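You operate a simulated robot arm through the tools that you are given. There is no shell and no other tool.

You run a simulated robot arm. Do the job below in one go: nothing can be reset, and whatever is moved stays where it is left.

## Task
Put things in order on the top of the inspection bench. At the end: the black guide block from the top of the inspection bench stands where the grey steel bracket stood; the grey steel bracket from the top of the inspection bench stands where the red brush stood; the green cleaning pad stands where the black guide block stood; the brown wire brush from the top of the inspection bench is on the brown carton (marked "RINGS 16 mm"); the red brush stands where the brown wire brush stood; whatever was shut is shut again. Leave all else as you found it, and nothing knocked over.

Only the result counts: the job must be done as asked and must still hold three seconds after the hand-in. Knocking over, shifting, dropping, spilling or breaking anything else fails it.

## Robot
A 6-joint arm with a two-finger gripper, fixed in place. Base frame: the origin is at the foot of the arm, x ahead of it, y to its left, z up; the work surface is at about z = -4. Readings come in mm, degrees, newtons and seconds.
With the tool pointing down near the work surface it reaches from about 240 to 620 mm from the base axis. Its first joint turns from -66.0 to 66.0 degrees. Payload 1.37 kg.
The TCP is the grasp point between the finger pads, 22 mm short of the fingertips. In the tool frame z runs along the fingers and y along their closing line. The gripper opens to 92 mm; its body begins 65 mm behind the TCP.
Orientation is told as [roll, pitch, yaw] about the base's x, y, z axes, in that order, counted from this pose: with the fingers straight down and closing along the base's y, the tool's x points along the base's -x, its y along +y and its z along -z.

## Interface
- The arm moves only by the tool drive_tool. Its argument "commands" is a list of rows, each a list of 6 numbers: the shift along the tool's x, y, z in mm, then the turn, a rotation vector about the tool's x, y, z in degrees. In form: [[dx, dy, dz, wx, wy, wz], ...]. A call has 1 to 20 rows; each row is the pose to reach, as a shift and turn from the pose commanded when the call began, along the tool's axes at that moment. "grip" is the finger opening in mm, from 0 to 92, set as the call begins (left out, the last holds). Rows are played at 5 a second. More than 50 mm and 8.6 degrees between two rows, or a gripper value outside its range, and nothing of the call is played. A pose out of reach is approached as far as the arm can. The call stops where the force on the tool passes 40 N (or 10 N more than at its start, if that is more) or the arm is blocked; 0.2 s more then pass. Each finger travels about 59.9 mm/s and halts on what it meets, pressing with about 23 N; the grip force reading is that of the motor and also rises with nothing between the fingers. The clock runs only during rows and for 0.2 s after the last one: add rows that repeat a pose to give the fingers time. It gives the time, the measured TCP pose, the force on the tool (base axes), the opening and the grip force at its end, in the units of the frame above (readings bear some noise), with the torque about the TCP (base axes, N m) and any sound that the robot's microphone picked up, and new pictures: "show" is both (left out), scene, wrist or none.
- Cameras (640 x 400 px; columns grow to the right, rows downward): "scene" is fixed at [47.8, -461, 562.1]; the picture's right is [0.49, -0.87, 0.00], its down [-0.66, -0.37, -0.66] and it looks along [0.57, 0.32, -0.75] (base axes); focal length 311 px, centre (320, 200). "wrist" rides on the gripper at [71, 19, -102] in the tool frame; the picture's right is [-0.26, 0.97, 0.00], its down [-0.75, -0.20, -0.62] and it looks along [-0.60, -0.16, 0.78] (tool axes); focal length 280 px, centre (320, 200). There is no depth. A picture from a camera that has moved, and an enlarged one, comes with that camera's place and axes in the base frame and with its lens.
- close_up(camera, box): a new picture of the part [left, top, right, bottom] of that camera's present view, enlarged. It takes no simulated time.
- job_done(): hands the job in; it is judged then, once.

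Nothing tells you positions but the pictures and the camera data. Unless the task says otherwise, let go and move clear before handing in.

The tools are called after "Call:" as a command line: name --pt "numbers of a row" for each row, then --argument value for the rest, lists and objects as JSON in quotes. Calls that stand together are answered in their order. drive_tool: Moves the arm, as the interface text tells. Its arguments: {"type":"object","properties":{"commands":{"type":"array"},"grip":{"type":"number"},"show":{"type":"string","enum":["both","scene","wrist","none"]}},"required":["commands"]} The other tools are called the same way: close_up (camera, box) takes an enlarged picture of a part of a camera's view; job_done () hands the job in.

At the start:

```text
t: 0.0
eef_pos: [288.9, -246.7, 308.8]
tool_rot: [-0.1, 0.2, 0.0]
wrist_force: [0.3, -0.3, 0.0]
torque: [-0.02, 0.0, 0.02]
opening: 92.1
gripper_force: 0.1
```

scene: 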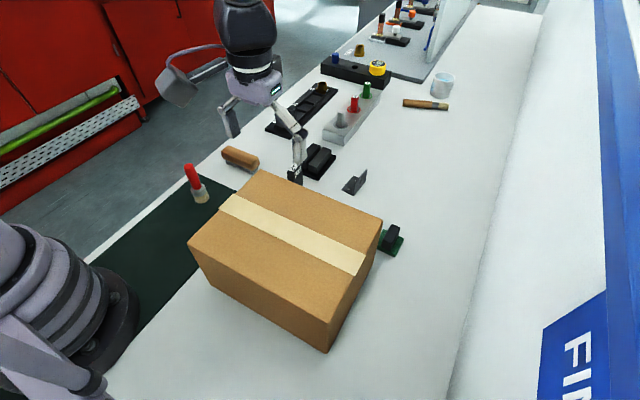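
wrist: 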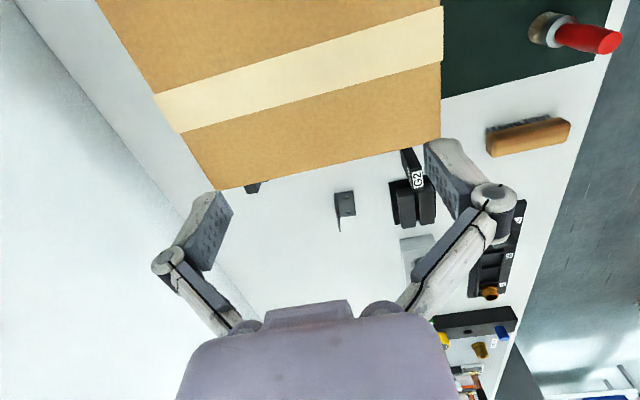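

I see a bench with a big carton close to the arm and several small items around it. I'll enlarge the views first to identify each item before moving.

Call:
close_up --camera "scene" --box '[160, 60, 480, 260]'

Call:
close_up --camera "scene" --box '[300, 0, 500, 125]'

Call:
close_up --camera "wrist" --box '[320, 100, 640, 300]'

Call:
close_up --camera "scene" --box '[160, 140, 420, 302]'

```text
2.00 times, centred on (320, 160) of scene
camera zoom: at [47.8, -461.0, 562.1], right [0.49, -0.87, 0.0], down [-0.66, -0.37, -0.66], along [0.57, 0.32, -0.75], focal length 621 px, centre (320, 280)
```

zoom: 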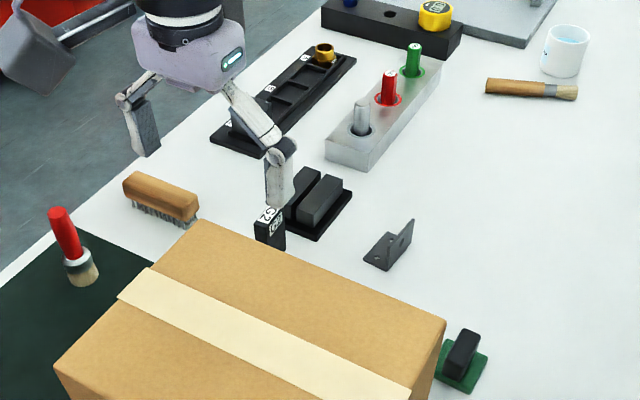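

```text
3.20 times, centred on (400, 62) of scene
camera zoom: at [47.8, -461.0, 562.1], right [0.49, -0.87, 0.0], down [-0.66, -0.37, -0.66], along [0.57, 0.32, -0.75], focal length 994 px, centre (64, 640)
```

zoom: 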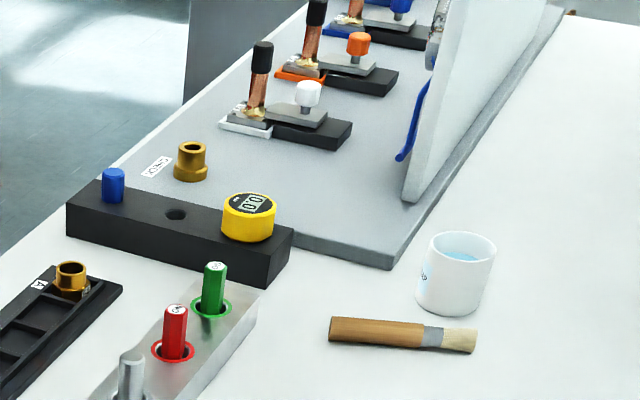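

```text
2.00 times, centred on (480, 200) of wrist
camera zoom: at [216.6, -225.3, 411.1], right [0.26, 0.96, 0.0], down [0.75, -0.2, 0.62], along [0.6, -0.17, -0.78], focal length 561 px, centre (0, 200)
```

zoom: 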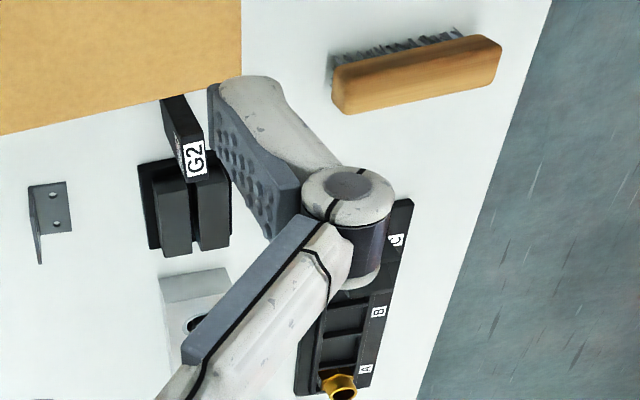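

```text
2.46 times, centred on (290, 221) of scene
camera zoom: at [47.8, -461.0, 562.1], right [0.49, -0.87, 0.0], down [-0.66, -0.37, -0.66], along [0.57, 0.32, -0.75], focal length 764 px, centre (394, 148)
```

zoom: 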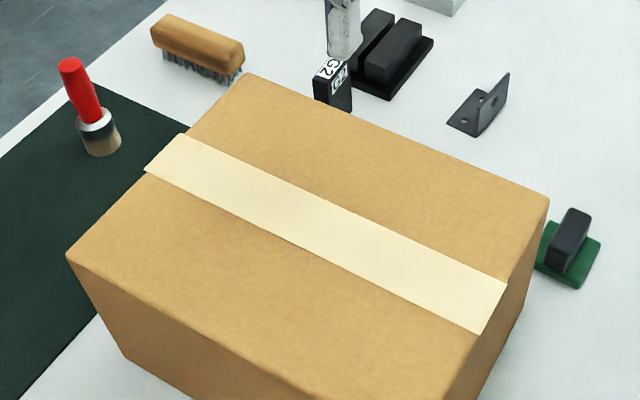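

I see the large carton, a red brush standing on the dark mat, a wire brush, a "G2" block beside a two-ribbed black piece, a grey bracket and a green pad. I'll enlarge more parts to tell the black pieces apart and find the carton's mark.

Call:
close_up --camera "scene" --box '[280, 120, 420, 208]'

Call:
close_up --camera "scene" --box '[160, 220, 420, 382]'

Call:
close_up --camera "wrist" --box '[200, 140, 360, 240]'

Call:
close_up --camera "wrist" --box '[380, 130, 540, 230]'

Call:
close_up --camera "scene" --box '[160, 130, 300, 218]'

```text
4.55 times, centred on (350, 164) of scene
camera zoom: at [47.8, -461.0, 562.1], right [0.49, -0.87, 0.0], down [-0.66, -0.37, -0.66], along [0.57, 0.32, -0.75], focal length 1412 px, centre (184, 364)
```

zoom: 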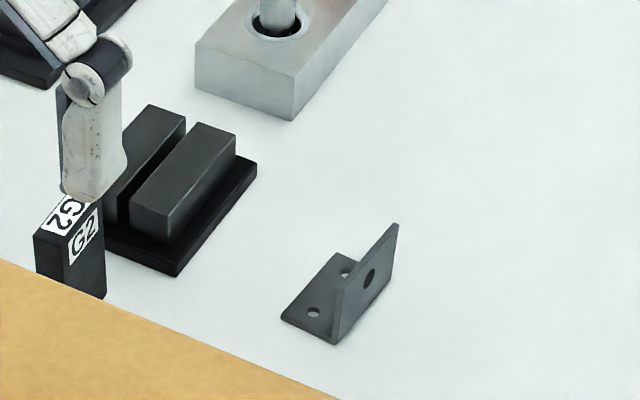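

```text
2.46 times, centred on (290, 301) of scene
camera zoom: at [47.8, -461.0, 562.1], right [0.49, -0.87, 0.0], down [-0.66, -0.37, -0.66], along [0.57, 0.32, -0.75], focal length 764 px, centre (394, -49)
```

zoom: 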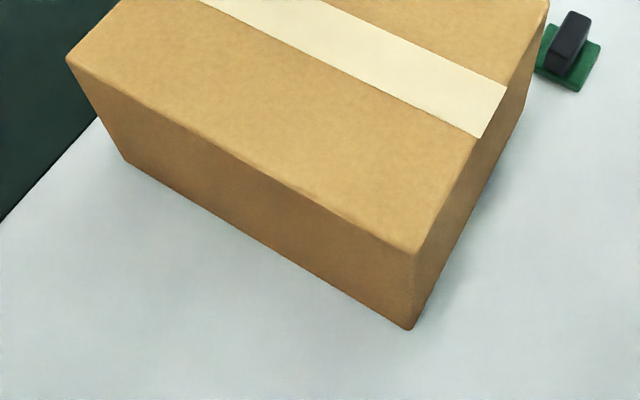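

```text
4.00 times, centred on (280, 190) of wrist
camera zoom: at [216.6, -225.3, 411.1], right [0.26, 0.96, 0.0], down [0.75, -0.2, 0.62], along [0.6, -0.17, -0.78], focal length 1122 px, centre (480, 240)
```

zoom: 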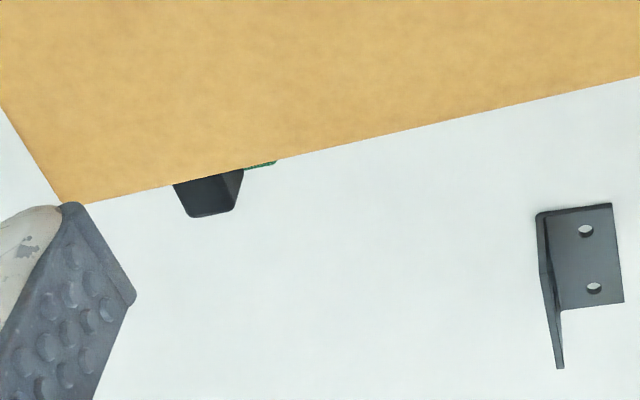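

```text
4.00 times, centred on (460, 180) of wrist
camera zoom: at [216.6, -225.3, 411.1], right [0.26, 0.96, 0.0], down [0.75, -0.2, 0.62], along [0.6, -0.17, -0.78], focal length 1122 px, centre (-240, 280)
```

zoom: 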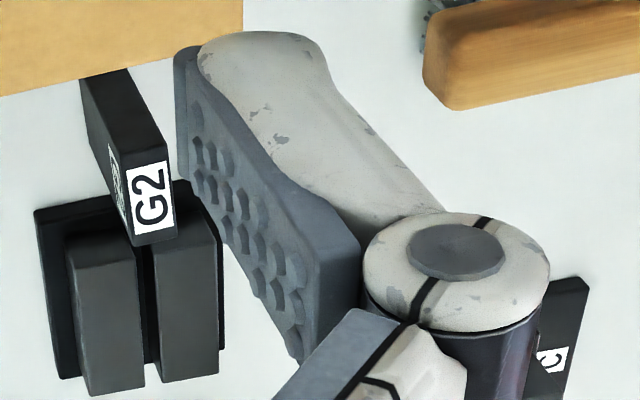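

```text
4.55 times, centred on (230, 174) of scene
camera zoom: at [47.8, -461.0, 562.1], right [0.49, -0.87, 0.0], down [-0.66, -0.37, -0.66], along [0.57, 0.32, -0.75], focal length 1412 px, centre (729, 318)
```

zoom: 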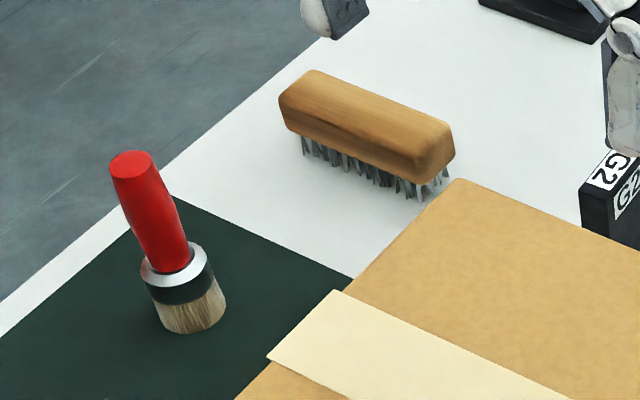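

The carton spans roughly x 184–380, y −398 to −141 and is about 144 mm tall. G2 is near (505,−130), the bracket near (570,−265), the pad near (453,−412), the red brush near (338,28) and the wire brush near (461,8). I'll move the arm above this area, high up, for a better wrist view.

Call:
drive_tool --pt "-38 23 0 0 0 0" --pt "-76 46 0 0 0 0" --pt "-114 70 0 0 0 0" --pt "-152 94 0 0 0 0" --pt "-171 117 0 0 0 0" --pt "-171 117 0 0 0 0" --show "both"

```text
t: 1.4
eef_pos: [459.2, -126.2, 308.7]
tool_rot: [-0.1, 0.0, 0.0]
wrist_force: [0.5, -0.4, 0.2]
torque: [-0.01, -0.01, 0.0]
opening: 92.1
gripper_force: 0.1
camera wrist: at [387.4, -107.3, 410.8], right [0.26, 0.96, 0.0], down [0.75, -0.2, 0.62], along [0.6, -0.17, -0.78], focal length 280 px, centre (320, 200)
```

scene: 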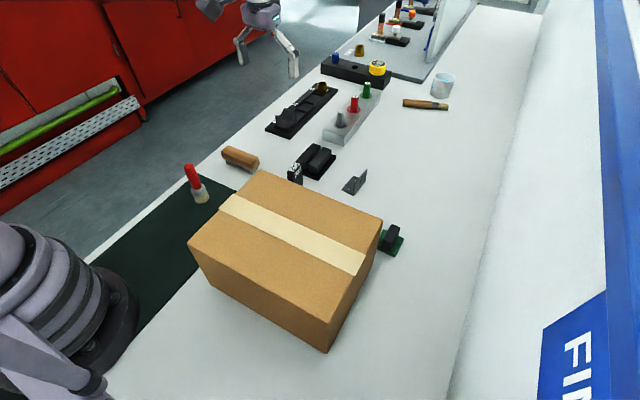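
wrist: 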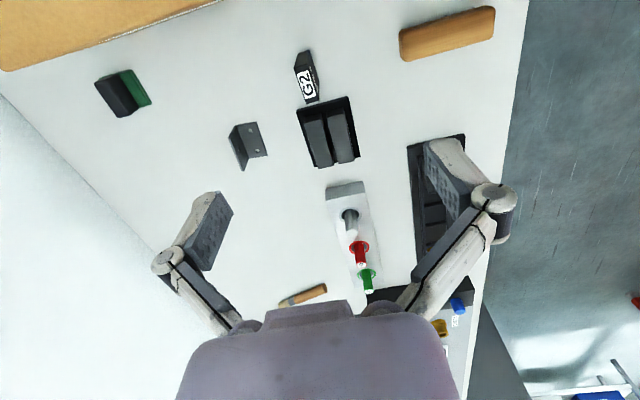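

The arm is now clear of the scene view. I'll enlarge both views for precise locations.

Call:
close_up --camera "scene" --box '[280, 120, 420, 208]'

Call:
close_up --camera "wrist" --box '[220, 30, 380, 130]'

Call:
close_up --camera "wrist" --box '[60, 30, 280, 168]'

Call:
close_up --camera "wrist" --box '[270, 90, 430, 190]'

Call:
close_up --camera "wrist" --box '[380, 0, 540, 100]'

Call:
close_up --camera "scene" --box '[200, 60, 400, 185]'

```text
4.55 times, centred on (350, 164) of scene
camera zoom: at [47.8, -461.0, 562.1], right [0.49, -0.87, 0.0], down [-0.66, -0.37, -0.66], along [0.57, 0.32, -0.75], focal length 1412 px, centre (184, 364)
```

zoom: 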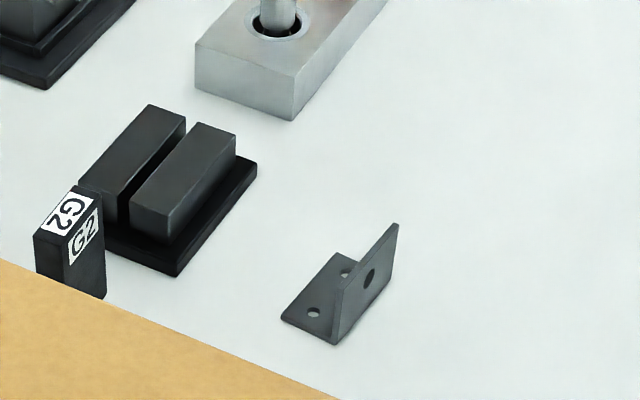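

```text
4.00 times, centred on (300, 80) of wrist
camera zoom: at [387.4, -107.3, 410.8], right [0.26, 0.96, 0.0], down [0.75, -0.2, 0.62], along [0.6, -0.17, -0.78], focal length 1122 px, centre (400, 680)
```

zoom: 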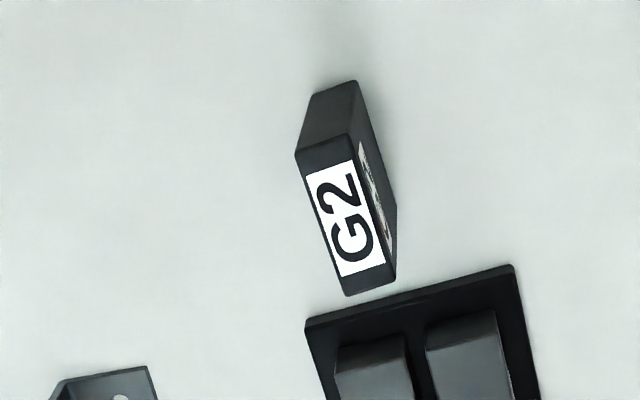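

```text
2.90 times, centred on (170, 99) of wrist
camera zoom: at [387.4, -107.3, 410.8], right [0.26, 0.96, 0.0], down [0.75, -0.2, 0.62], along [0.6, -0.17, -0.78], focal length 813 px, centre (755, 493)
```

zoom: 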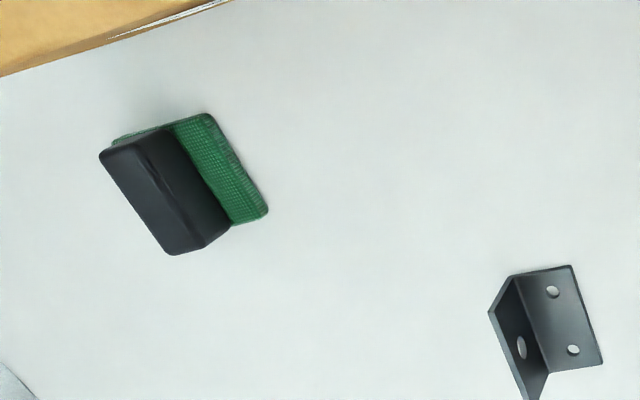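

```text
4.00 times, centred on (350, 140) of wrist
camera zoom: at [387.4, -107.3, 410.8], right [0.26, 0.96, 0.0], down [0.75, -0.2, 0.62], along [0.6, -0.17, -0.78], focal length 1122 px, centre (200, 440)
```

zoom: 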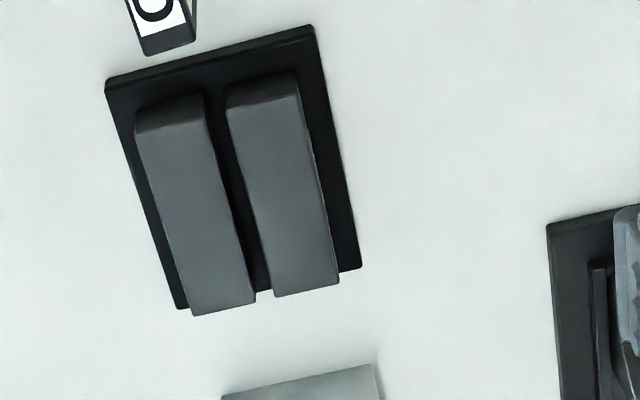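

```text
4.00 times, centred on (460, 50) of wrist
camera zoom: at [387.4, -107.3, 410.8], right [0.26, 0.96, 0.0], down [0.75, -0.2, 0.62], along [0.6, -0.17, -0.78], focal length 1122 px, centre (-240, 800)
```

zoom: 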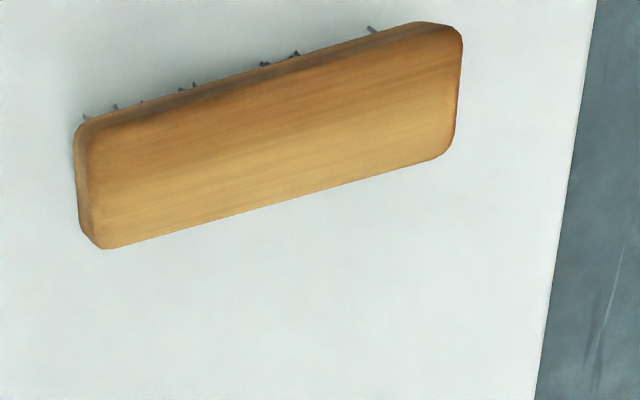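

```text
3.20 times, centred on (300, 122) of scene
camera zoom: at [47.8, -461.0, 562.1], right [0.49, -0.87, 0.0], down [-0.66, -0.37, -0.66], along [0.57, 0.32, -0.75], focal length 994 px, centre (384, 448)
```

zoom: 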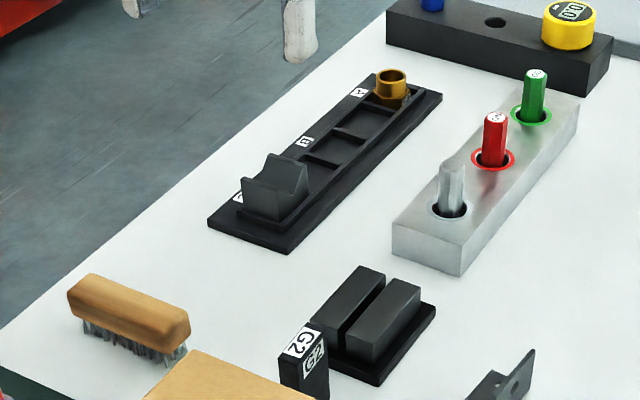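

Two black pieces could be the "guide block": the upright one marked G2, and the two-ribbed piece on a base. I'll check for other marks that help tell them apart.

Call:
close_up --camera "scene" --box '[300, 0, 460, 100]'

Call:
close_up --camera "scene" --box '[320, 30, 400, 80]'

Call:
close_up --camera "scene" --box '[280, 140, 344, 180]'

Call:
close_up --camera "scene" --box '[370, 0, 450, 50]'

Call:
close_up --camera "wrist" --box '[400, 260, 640, 400]'

Call:
close_up --camera "scene" --box '[360, 200, 424, 240]'

```text
4.00 times, centred on (380, 50) of scene
camera zoom: at [47.8, -461.0, 562.1], right [0.49, -0.87, 0.0], down [-0.66, -0.37, -0.66], along [0.57, 0.32, -0.75], focal length 1242 px, centre (80, 800)
```

zoom: 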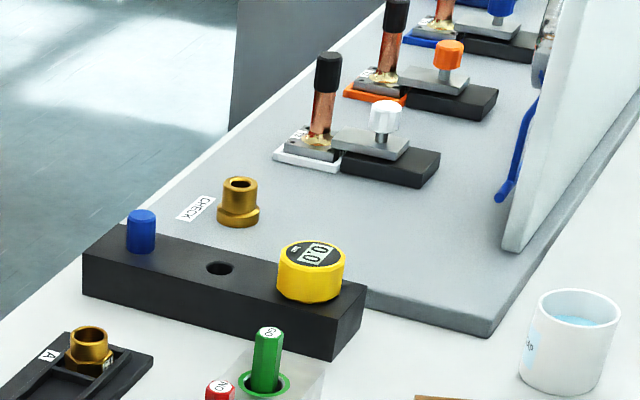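

```text
8.00 times, centred on (360, 55) of scene
camera zoom: at [47.8, -461.0, 562.1], right [0.49, -0.87, 0.0], down [-0.66, -0.37, -0.66], along [0.57, 0.32, -0.75], focal length 2485 px, centre (0, 1360)
```

zoom: 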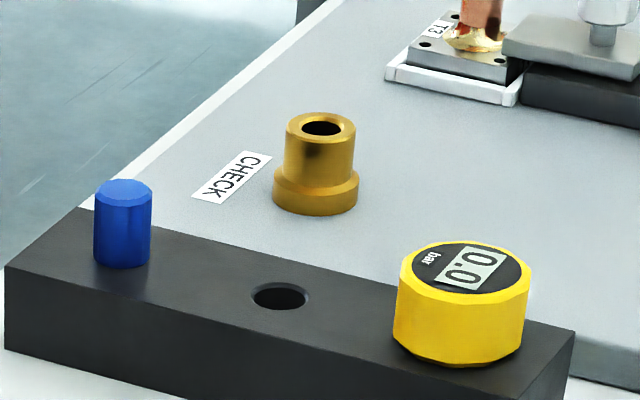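

```text
10.00 times, centred on (312, 160) of scene
camera zoom: at [47.8, -461.0, 562.1], right [0.49, -0.87, 0.0], down [-0.66, -0.37, -0.66], along [0.57, 0.32, -0.75], focal length 3106 px, centre (400, 600)
```

zoom: 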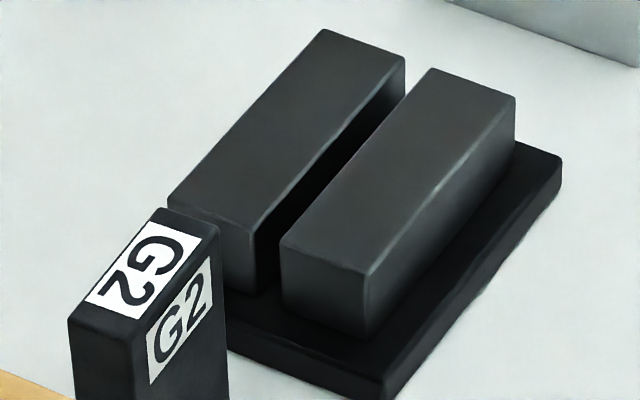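

```text
8.00 times, centred on (410, 25) of scene
camera zoom: at [47.8, -461.0, 562.1], right [0.49, -0.87, 0.0], down [-0.66, -0.37, -0.66], along [0.57, 0.32, -0.75], focal length 2485 px, centre (-400, 1600)
```

zoom: 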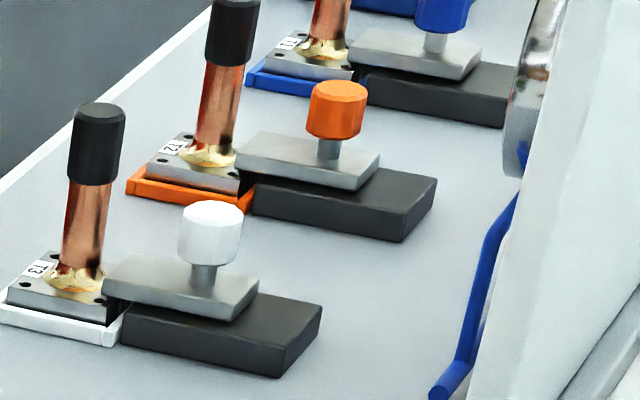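

```text
2.67 times, centred on (520, 330) of wrist
camera zoom: at [387.4, -107.3, 410.8], right [0.26, 0.96, 0.0], down [0.75, -0.2, 0.62], along [0.6, -0.17, -0.78], focal length 748 px, centre (-213, -147)
```

zoom: 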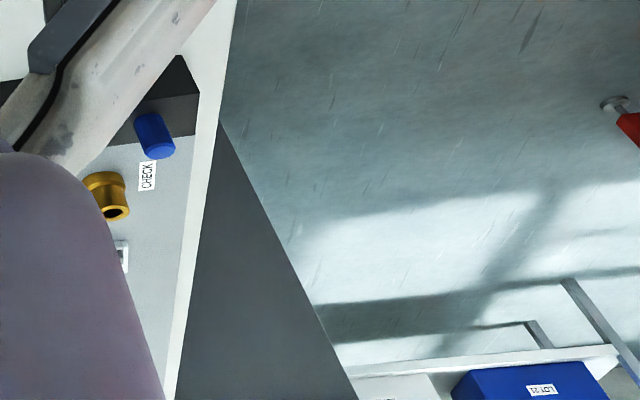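

```text
10.00 times, centred on (392, 220) of scene
camera zoom: at [47.8, -461.0, 562.1], right [0.49, -0.87, 0.0], down [-0.66, -0.37, -0.66], along [0.57, 0.32, -0.75], focal length 3106 px, centre (-400, 0)
```

zoom: 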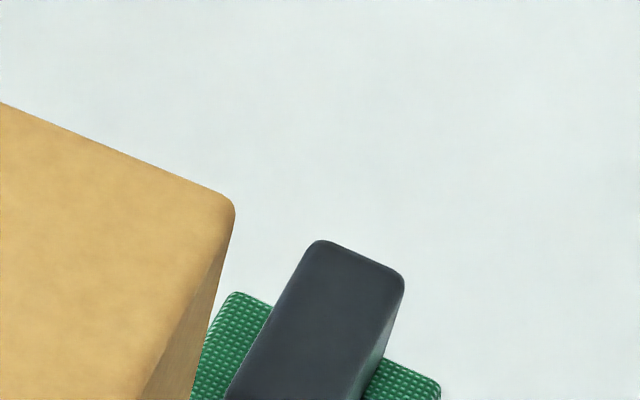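

G2 measures about 42×16×75 mm at (479,−148). The two-ribbed piece has a large base of about 104×80 mm centred near (581,−143). I'll enlarge the tray and the remaining black parts, to see what they are, before deciding.

Call:
close_up --camera "scene" --box '[260, 75, 348, 130]'

Call:
close_up --camera "scene" --box '[0, 60, 160, 160]'

Call:
close_up --camera "scene" --box '[150, 0, 310, 100]'

Call:
drive_tool --pt "0 -35 0 0 0 0" --pt "0 -35 0 0 0 7" --pt "0 -35 0 0 0 14" --pt "0 -35 0 0 0 21" --pt "0 -35 0 0 0 28" --pt "0 -35 0 0 0 35" --pt "0 -35 0 0 0 42" --pt "0 -35 0 0 0 45" --pt "0 -35 0 0 0 45" --show "wrist"

```text
7.27 times, centred on (304, 102) of scene
camera zoom: at [47.8, -461.0, 562.1], right [0.49, -0.87, 0.0], down [-0.66, -0.37, -0.66], along [0.57, 0.32, -0.75], focal length 2259 px, centre (436, 909)
```

zoom: 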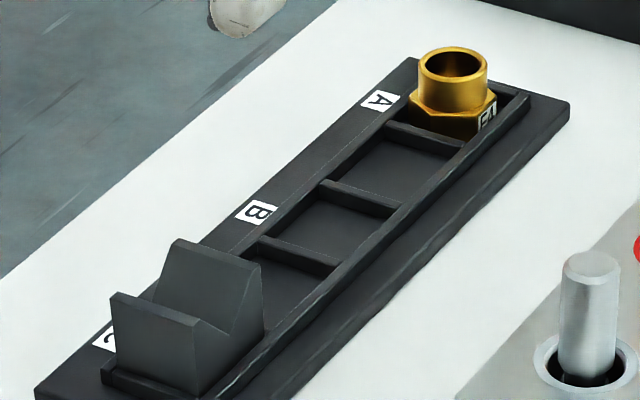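

```text
4.00 times, centred on (80, 110) of scene
camera zoom: at [47.8, -461.0, 562.1], right [0.49, -0.87, 0.0], down [-0.66, -0.37, -0.66], along [0.57, 0.32, -0.75], focal length 1242 px, centre (1280, 560)
```

zoom: 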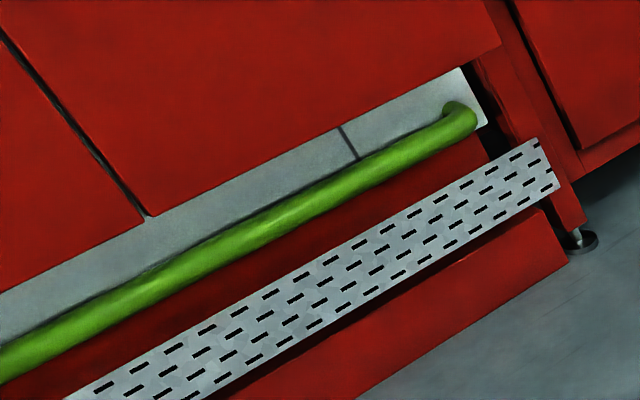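

```text
4.00 times, centred on (230, 50) of scene
camera zoom: at [47.8, -461.0, 562.1], right [0.49, -0.87, 0.0], down [-0.66, -0.37, -0.66], along [0.57, 0.32, -0.75], focal length 1242 px, centre (680, 800)
```

zoom: 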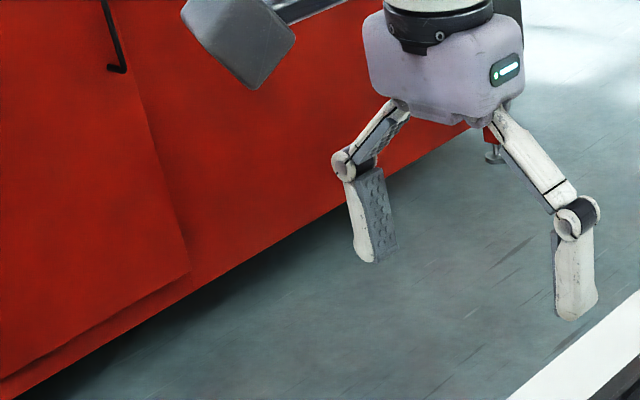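

```text
t: 3.4
eef_pos: [457.6, -162.8, 309.5]
tool_rot: [-0.1, -0.1, -45.1]
wrist_force: [0.0, -0.5, 0.2]
torque: [0.03, 0.02, -0.02]
opening: 91.9
gripper_force: 0.0
camera wrist: at [422.0, -98.4, 410.9], right [0.87, 0.5, 0.0], down [0.39, -0.68, 0.63], along [0.31, -0.54, -0.78], focal length 280 px, centre (320, 200)
```

wrist: 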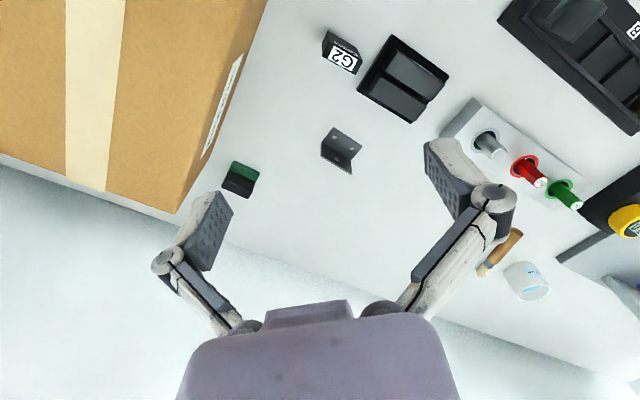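

The carton does carry a label on its far face. I'll zoom in on it and on the bench pieces from this new angle.

Call:
close_up --camera "wrist" --box '[180, 40, 260, 170]'

Call:
close_up --camera "wrist" --box '[290, 10, 460, 116]'

Call:
close_up --camera "wrist" --box '[200, 100, 380, 212]'

Call:
close_up --camera "wrist" --box '[440, 80, 640, 205]'

```text
3.08 times, centred on (220, 105) of wrist
camera zoom: at [422.0, -98.4, 410.9], right [0.87, 0.5, 0.0], down [0.39, -0.68, 0.63], along [0.31, -0.54, -0.78], focal length 863 px, centre (628, 492)
```

zoom: 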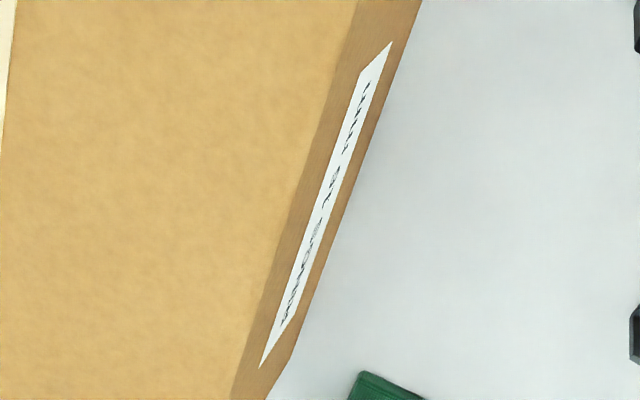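

```text
3.76 times, centred on (375, 63) of wrist
camera zoom: at [422.0, -98.4, 410.9], right [0.87, 0.5, 0.0], down [0.39, -0.68, 0.63], along [0.31, -0.54, -0.78], focal length 1056 px, centre (113, 716)
```

zoom: 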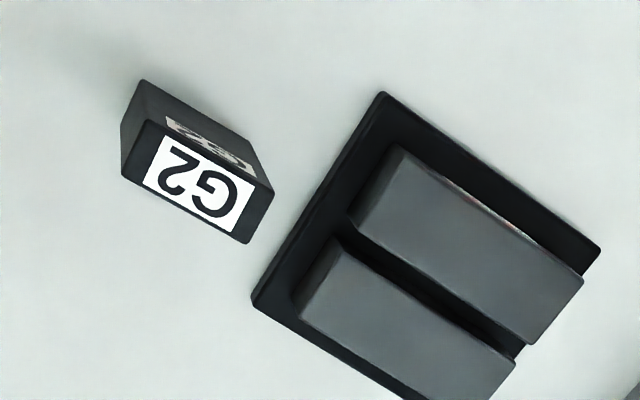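

```text
3.56 times, centred on (290, 156) of wrist
camera zoom: at [422.0, -98.4, 410.9], right [0.87, 0.5, 0.0], down [0.39, -0.68, 0.63], along [0.31, -0.54, -0.78], focal length 997 px, centre (427, 356)
```

zoom: 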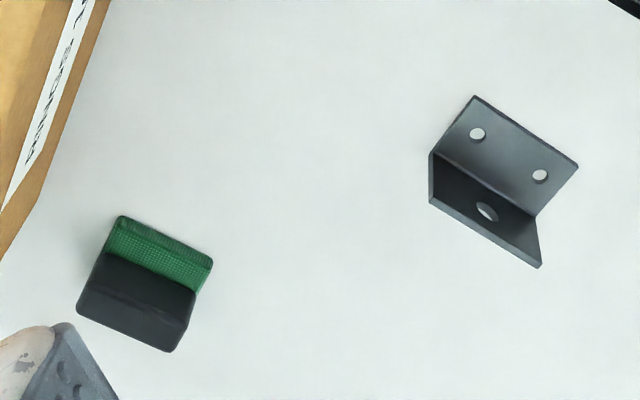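

```text
3.20 times, centred on (540, 142) of wrist
camera zoom: at [422.0, -98.4, 410.9], right [0.87, 0.5, 0.0], down [0.39, -0.68, 0.63], along [0.31, -0.54, -0.78], focal length 897 px, centre (-384, 384)
```

zoom: 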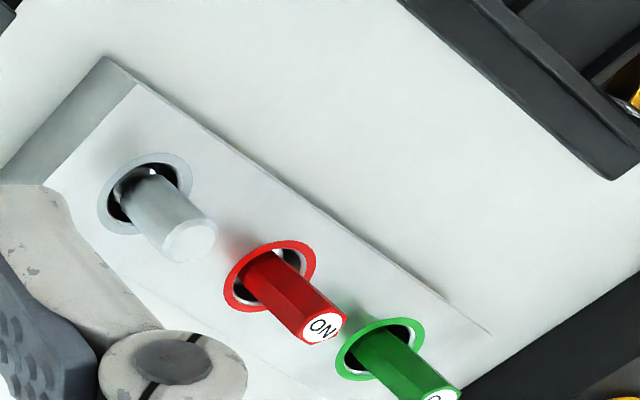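

The label sits on the carton's far face, so this is the carton meant. I take the G2 piece as the guide block: it is the loose, labelled block among the work items, while the two-ribbed piece looks like a fixture. First comes the wire brush: I'll go above it with the fingers closing along base x.

Call:
drive_tool --pt "20 20 0 0 0 7.5" --pt "40 40 0 0 0 15" --pt "60 60 0 0 0 22.5" --pt "80 80 0 0 0 30" --pt "100 100 0 0 0 37.5" --pt "118 121 0 0 0 45" --pt "118 121 40 0 0 45" --pt "118 121 60 0 0 45" --pt "118 121 60 0 0 45" --show "both"

```text
t: 5.4
eef_pos: [459.3, 5.7, 247.4]
tool_rot: [0.1, -0.1, -90.0]
wrist_force: [0.3, 0.0, -0.3]
torque: [0.01, 0.0, -0.03]
opening: 91.9
gripper_force: 0.1
camera wrist: at [478.8, 77.7, 349.1], right [0.96, -0.26, 0.0], down [-0.2, -0.75, 0.63], along [-0.16, -0.6, -0.78], focal length 280 px, centre (320, 200)
```

scene: 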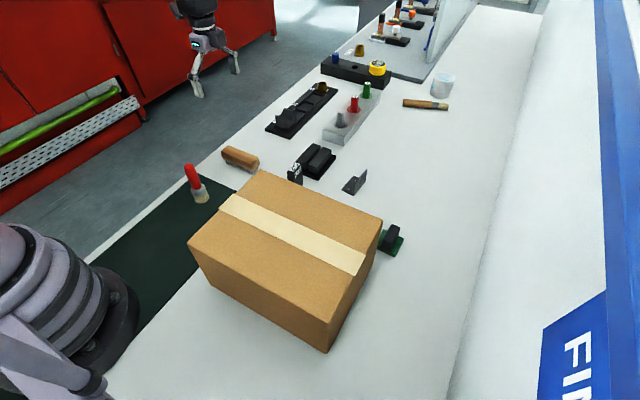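
wrist: 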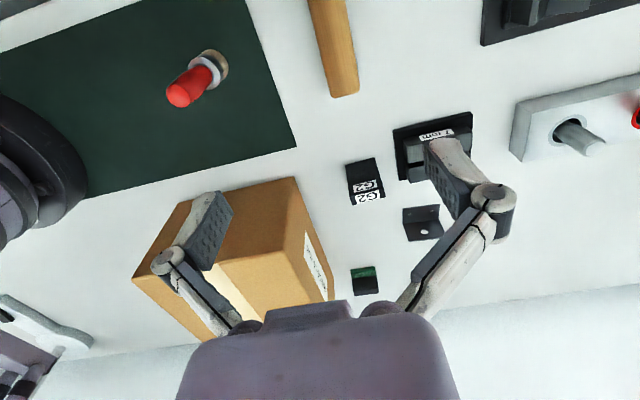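

From this side the two-ribbed piece also shows a white label, so I'll zoom in to read it.

Call:
close_up --camera "wrist" --box '[385, 95, 481, 155]'

Call:
close_up --camera "wrist" --box '[330, 140, 410, 190]'

Call:
close_up --camera "wrist" --box '[270, 170, 366, 310]'

Call:
close_up --camera "wrist" --box '[130, 0, 370, 150]'

```text
6.67 times, centred on (433, 125) of wrist
camera zoom: at [478.8, 77.7, 349.1], right [0.96, -0.26, 0.0], down [-0.2, -0.75, 0.63], along [-0.16, -0.6, -0.78], focal length 1869 px, centre (-433, 700)
```

zoom: 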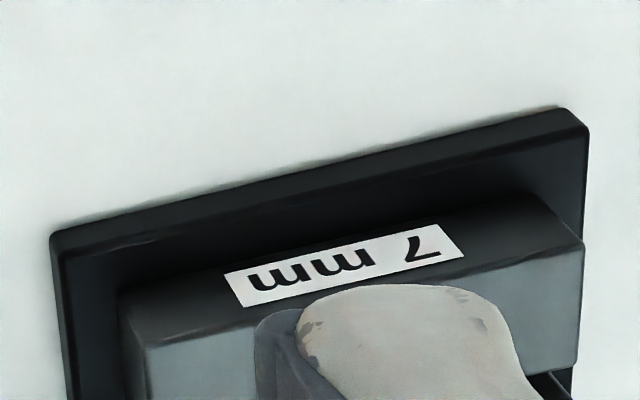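

```text
8.00 times, centred on (370, 165) of wrist
camera zoom: at [478.8, 77.7, 349.1], right [0.96, -0.26, 0.0], down [-0.2, -0.75, 0.63], along [-0.16, -0.6, -0.78], focal length 2243 px, centre (-80, 480)
```

zoom: 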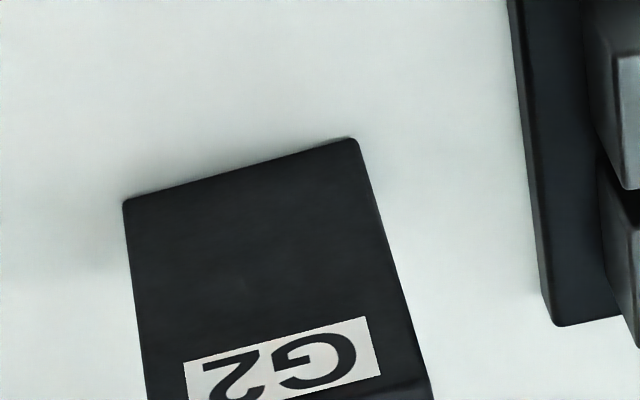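

```text
2.86 times, centred on (318, 240) of wrist
camera zoom: at [478.8, 77.7, 349.1], right [0.96, -0.26, 0.0], down [-0.2, -0.75, 0.63], along [-0.16, -0.6, -0.78], focal length 801 px, centre (326, 86)
```

zoom: 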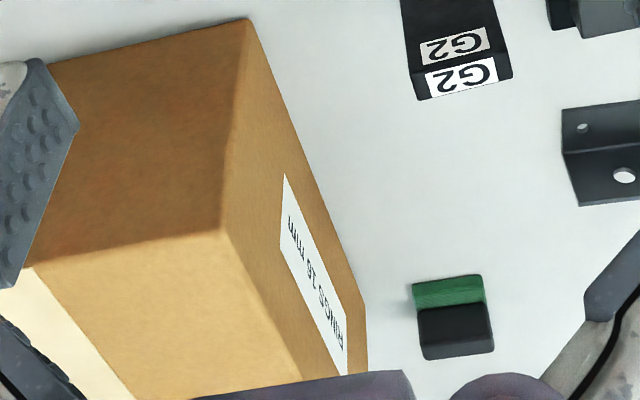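

```text
2.67 times, centred on (250, 75) of wrist
camera zoom: at [478.8, 77.7, 349.1], right [0.96, -0.26, 0.0], down [-0.2, -0.75, 0.63], along [-0.16, -0.6, -0.78], focal length 748 px, centre (507, 533)
```

zoom: 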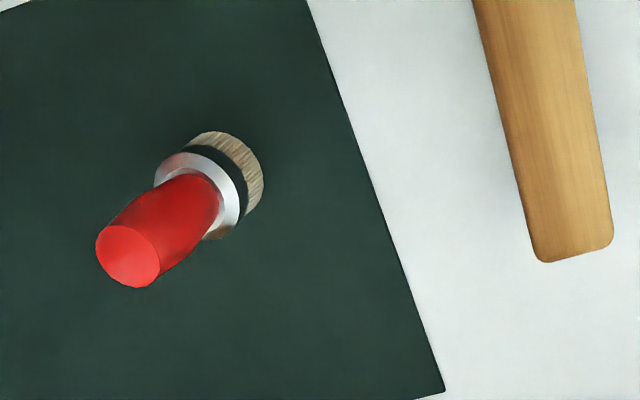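

The two-ribbed piece is a "7 mm" slot gauge, so G2 is the guide block, and the carton label reads "RINGS 16 mm". The wire brush is about 101 mm long along y, centred near (479,21), with its wood top near z 39. I'll align above it and come down partway to check.

Call:
drive_tool --pt "8 10 25 0 0 0" --pt "15 20 50 0 0 0" --pt "15 20 80 0 0 0" --pt "15 20 110 0 0 0" --pt "15 20 140 0 0 0" --pt "15 20 140 0 0 0" --show "both"

```text
t: 6.8
eef_pos: [481.2, 20.6, 109.0]
tool_rot: [-0.1, -0.1, -89.9]
wrist_force: [-0.3, -0.3, -0.4]
torque: [0.01, 0.0, -0.01]
opening: 92.3
gripper_force: 0.1
camera wrist: at [499.5, 92.4, 210.7], right [0.96, -0.26, 0.0], down [-0.2, -0.75, 0.63], along [-0.16, -0.6, -0.78], focal length 280 px, centre (320, 200)
```

scene: 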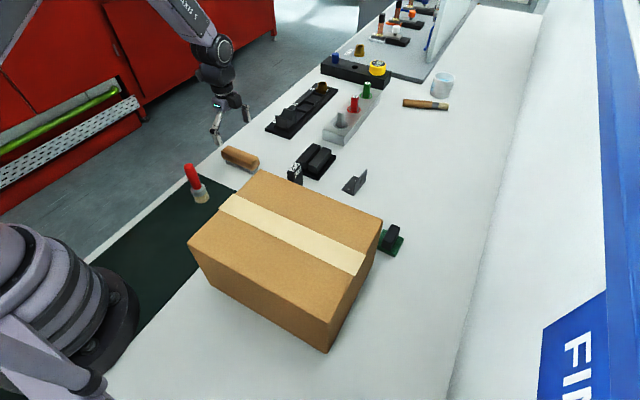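
wrist: 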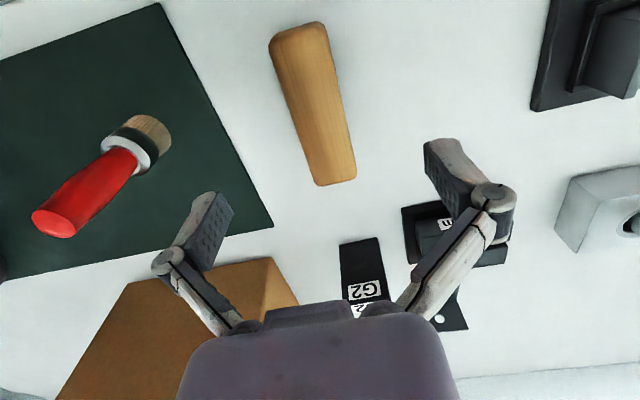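

The brush centre works out at about (482,24), so I'm aligned within a few mm. I'll go straight down to grip height and then close gently.

Call:
drive_tool --pt "3 1 20 0 0 0" --pt "3 1 40 0 0 0" --pt "3 1 60 0 0 0" --pt "3 1 74 0 0 0" --pt "3 1 82 0 0 0" --pt "3 1 82 0 0 0" --show "wrist"

Call:
close_up --camera "scene" --box '[180, 90, 300, 165]'

```text
t: 8.2
eef_pos: [481.8, 23.3, 27.8]
tool_rot: [0.0, -0.1, -90.1]
wrist_force: [0.3, 0.6, 0.2]
torque: [0.01, -0.01, -0.03]
opening: 92.2
gripper_force: 0.1
camera wrist: at [500.8, 93.9, 129.3], right [0.96, -0.26, 0.0], down [-0.2, -0.75, 0.63], along [-0.16, -0.6, -0.78], focal length 280 px, centre (320, 200)
```

wrist: 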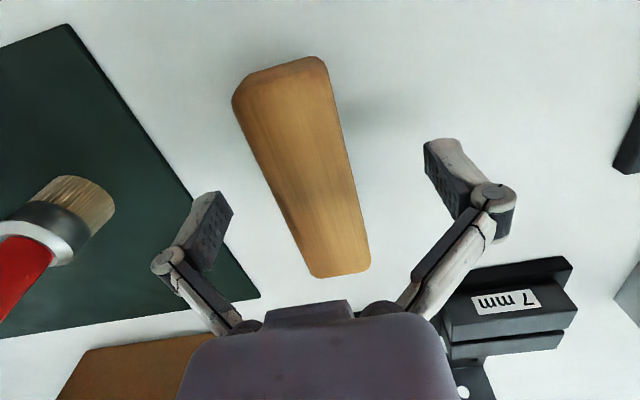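

```text
5.33 times, centred on (240, 128) of scene
camera zoom: at [47.8, -461.0, 562.1], right [0.49, -0.87, 0.0], down [-0.66, -0.37, -0.66], along [0.57, 0.32, -0.75], focal length 1656 px, centre (747, 587)
```

zoom: 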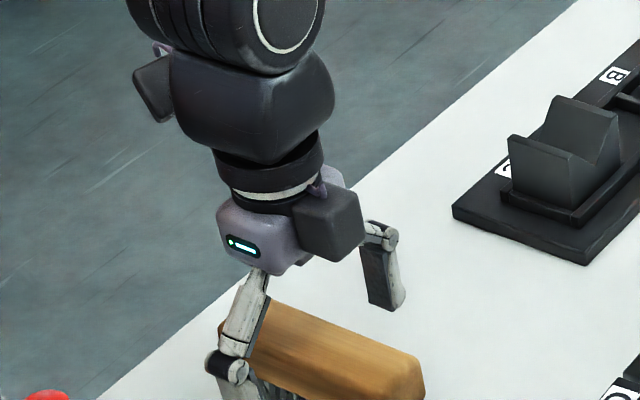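

The brush lies centred between the open fingers. I'll close on it.

Call:
drive_tool --pt "0 0 0 0 0 0" --pt "0 0 0 0 0 0" --pt "0 0 0 0 0 0" --pt "0 0 0 0 0 0" --pt "0 0 0 0 0 0" --grip 10 --show "both"

```text
t: 9.4
eef_pos: [482.3, 21.9, 27.2]
tool_rot: [0.0, -0.2, -89.9]
wrist_force: [-0.2, 0.0, 3.2]
torque: [0.04, 0.02, 0.0]
opening: 32.7
gripper_force: 22.8
camera wrist: at [500.8, 93.9, 129.5], right [0.96, -0.26, 0.0], down [-0.2, -0.75, 0.63], along [-0.16, -0.6, -0.78], focal length 280 px, centre (320, 200)
```

scene: 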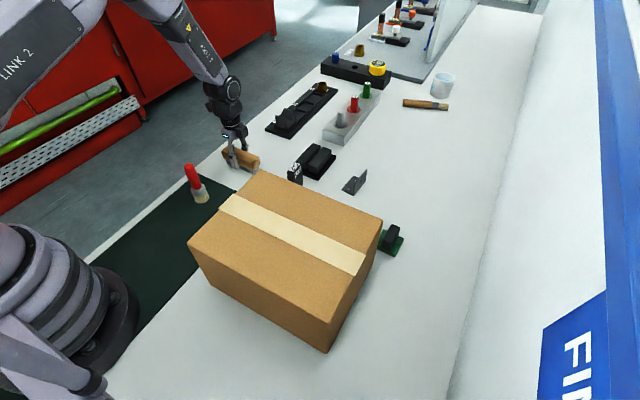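
wrist: 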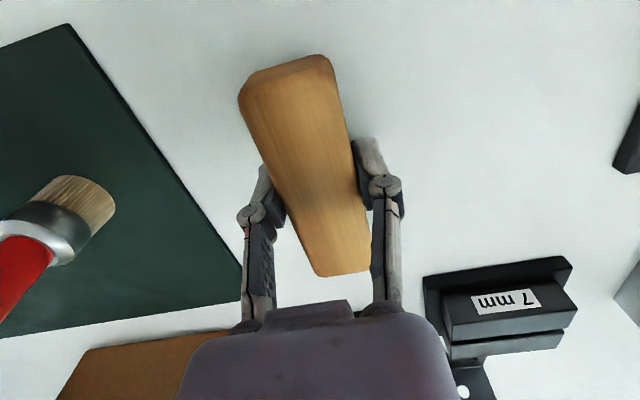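

The brush is held (opening 32.7). I'll lift it straight up well clear.

Call:
drive_tool --pt "0 0 -8 0 0 0" --pt "0 0 -22 0 0 0" --pt "0 0 -45 0 0 0" --pt "0 0 -75 0 0 0" --pt "0 0 -105 0 0 0" --pt "0 0 -135 0 0 0" --pt "0 0 -165 0 0 0" --pt "0 0 -195 0 0 0" --pt "0 0 -225 0 0 0" --pt "0 0 -243 0 0 0" --pt "0 0 -243 0 0 0" --show "both"

```text
t: 11.8
eef_pos: [482.5, 23.8, 271.5]
tool_rot: [0.0, -0.1, -90.0]
wrist_force: [1.2, 0.3, -1.6]
torque: [0.01, 0.0, 0.0]
opening: 32.7
gripper_force: 23.3
camera wrist: at [501.0, 95.2, 373.7], right [0.96, -0.26, 0.0], down [-0.2, -0.75, 0.63], along [-0.16, -0.6, -0.78], focal length 280 px, centre (320, 200)
```

scene: 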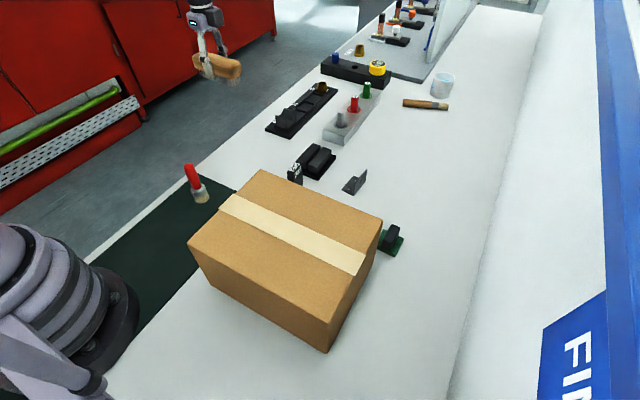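
wrist: 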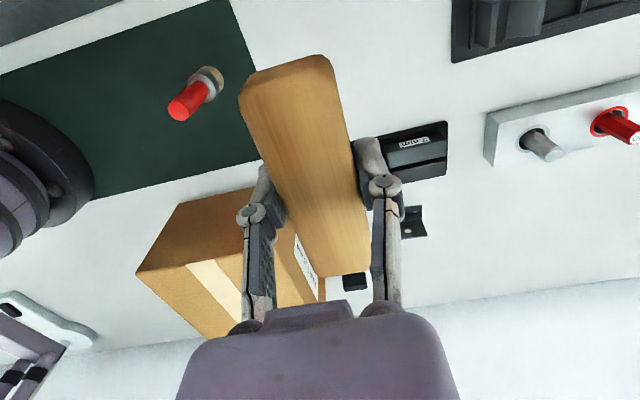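

The brush is lifted cleanly. I'll now carry it to the right-near corner of the carton top, turning it so that it stays clear of the arm's later reach lines.

Call:
drive_tool --pt "-12 -8 0 0 0 -2" --pt "-34 -23 0 0 0 -5" --pt "-58 -39 0 0 0 -8" --pt "-84 -57 0 0 0 -11" --pt "-110 -75 0 0 0 -15" --pt "-136 -92 0 0 0 -18" --pt "-162 -110 0 0 0 -22" --pt "-188 -127 0 0 0 -25" --pt "-214 -145 0 0 0 -29" --pt "-240 -162 0 0 0 -32" --pt "-266 -180 0 0 0 -36" --pt "-292 -197 0 0 0 -40" --pt "-318 -215 0 0 0 -43" --pt "-340 -230 0 0 0 -46" --pt "-354 -239 0 0 0 -47.7" --pt "-361 -244 0 0 0 -47.7" --pt "-361 -244 0 0 0 -47.7" --show "both"

```text
t: 15.4
eef_pos: [239.1, -338.7, 270.6]
tool_rot: [-0.1, -0.1, -42.3]
wrist_force: [-0.7, -0.4, -1.2]
torque: [-0.02, -0.01, 0.01]
opening: 33.0
gripper_force: 22.9
camera wrist: at [198.5, -275.2, 372.2], right [0.84, 0.54, 0.0], down [0.42, -0.66, 0.63], along [0.34, -0.53, -0.78], focal length 280 px, centre (320, 200)
```

scene: 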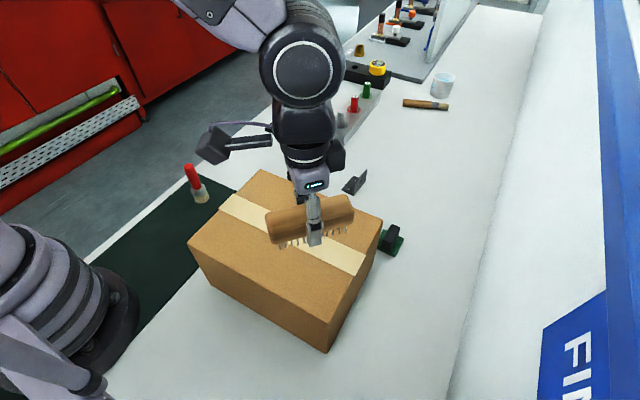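
wrist: 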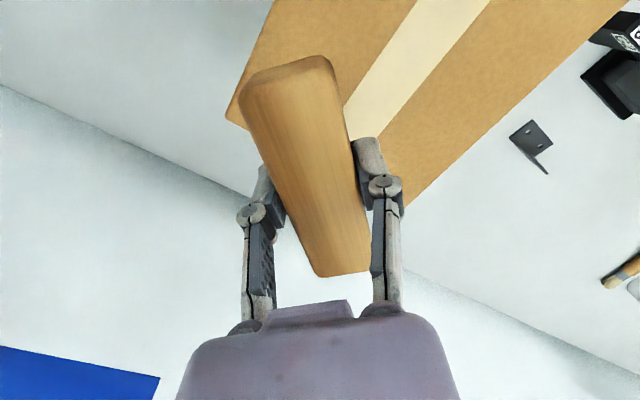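

I'm over the intended spot, and the carton edges project where expected. I'll lower the brush to just above the carton top.

Call:
drive_tool --pt "0 0 20 0 0 0" --pt "0 0 40 0 0 0" --pt "0 0 60 0 0 0" --pt "0 0 75 0 0 0" --pt "0 0 85 0 0 0" --pt "0 0 92 0 0 0" --pt "0 0 92 0 0 0" --show "scene"

Call:
close_up --camera "scene" --box '[230, 170, 390, 320]'

```text
t: 17.0
eef_pos: [238.3, -337.1, 178.0]
tool_rot: [-0.1, 0.0, -42.3]
wrist_force: [-0.2, -0.1, -1.4]
torque: [0.0, -0.03, 0.01]
opening: 32.6
gripper_force: 23.8
```

scene: 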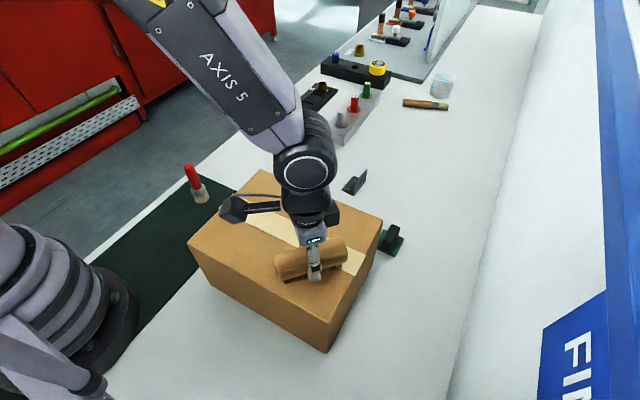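

```text
2.67 times, centred on (310, 245) of scene
camera zoom: at [47.8, -461.0, 562.1], right [0.49, -0.87, 0.0], down [-0.66, -0.37, -0.66], along [0.57, 0.32, -0.75], focal length 828 px, centre (347, 80)
```

zoom: 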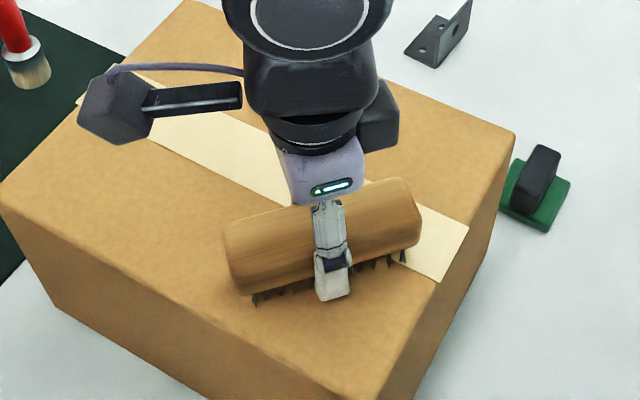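

The brush is a few mm above the carton. I'll lower it slowly in small steps and watch the force.

Call:
drive_tool --pt "0 0 1.5 0 0 0" --pt "0 0 3 0 0 0" --pt "0 0 4.5 0 0 0" --pt "0 0 4.5 0 0 0" --show "none"

```text
t: 18.0
eef_pos: [237.4, -337.3, 173.8]
tool_rot: [0.0, -0.4, -42.4]
wrist_force: [4.3, -0.4, 20.1]
torque: [-0.05, -0.09, -0.02]
opening: 32.7
gripper_force: 23.1
```

It has touched down on the carton. I'll ease up a little and then open partway.

Call:
drive_tool --pt "0 0 -1 0 0 0" --pt "0 0 -1.5 0 0 0" --pt "0 0 -1.5 0 0 0" --show "none"

Call:
close_up --camera "scene" --box '[270, 220, 370, 290]'

```text
t: 18.8
eef_pos: [237.1, -335.5, 173.8]
tool_rot: [0.0, 0.3, -42.3]
wrist_force: [0.1, -1.0, 0.9]
torque: [-0.09, -0.03, -0.04]
opening: 32.8
gripper_force: 22.6
```

```text
5.71 times, centred on (320, 255) of scene
camera zoom: at [47.8, -461.0, 562.1], right [0.49, -0.87, 0.0], down [-0.66, -0.37, -0.66], along [0.57, 0.32, -0.75], focal length 1775 px, centre (320, -114)
```

zoom: 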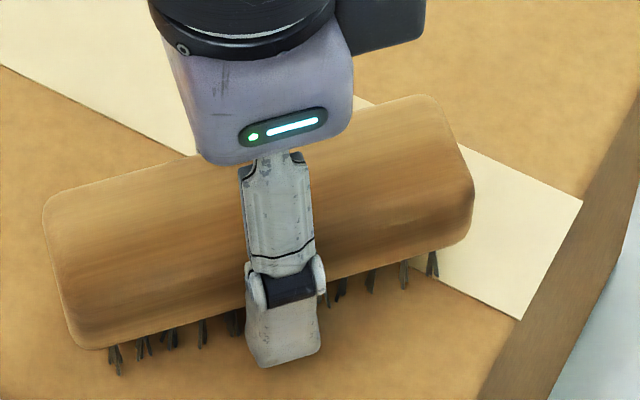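

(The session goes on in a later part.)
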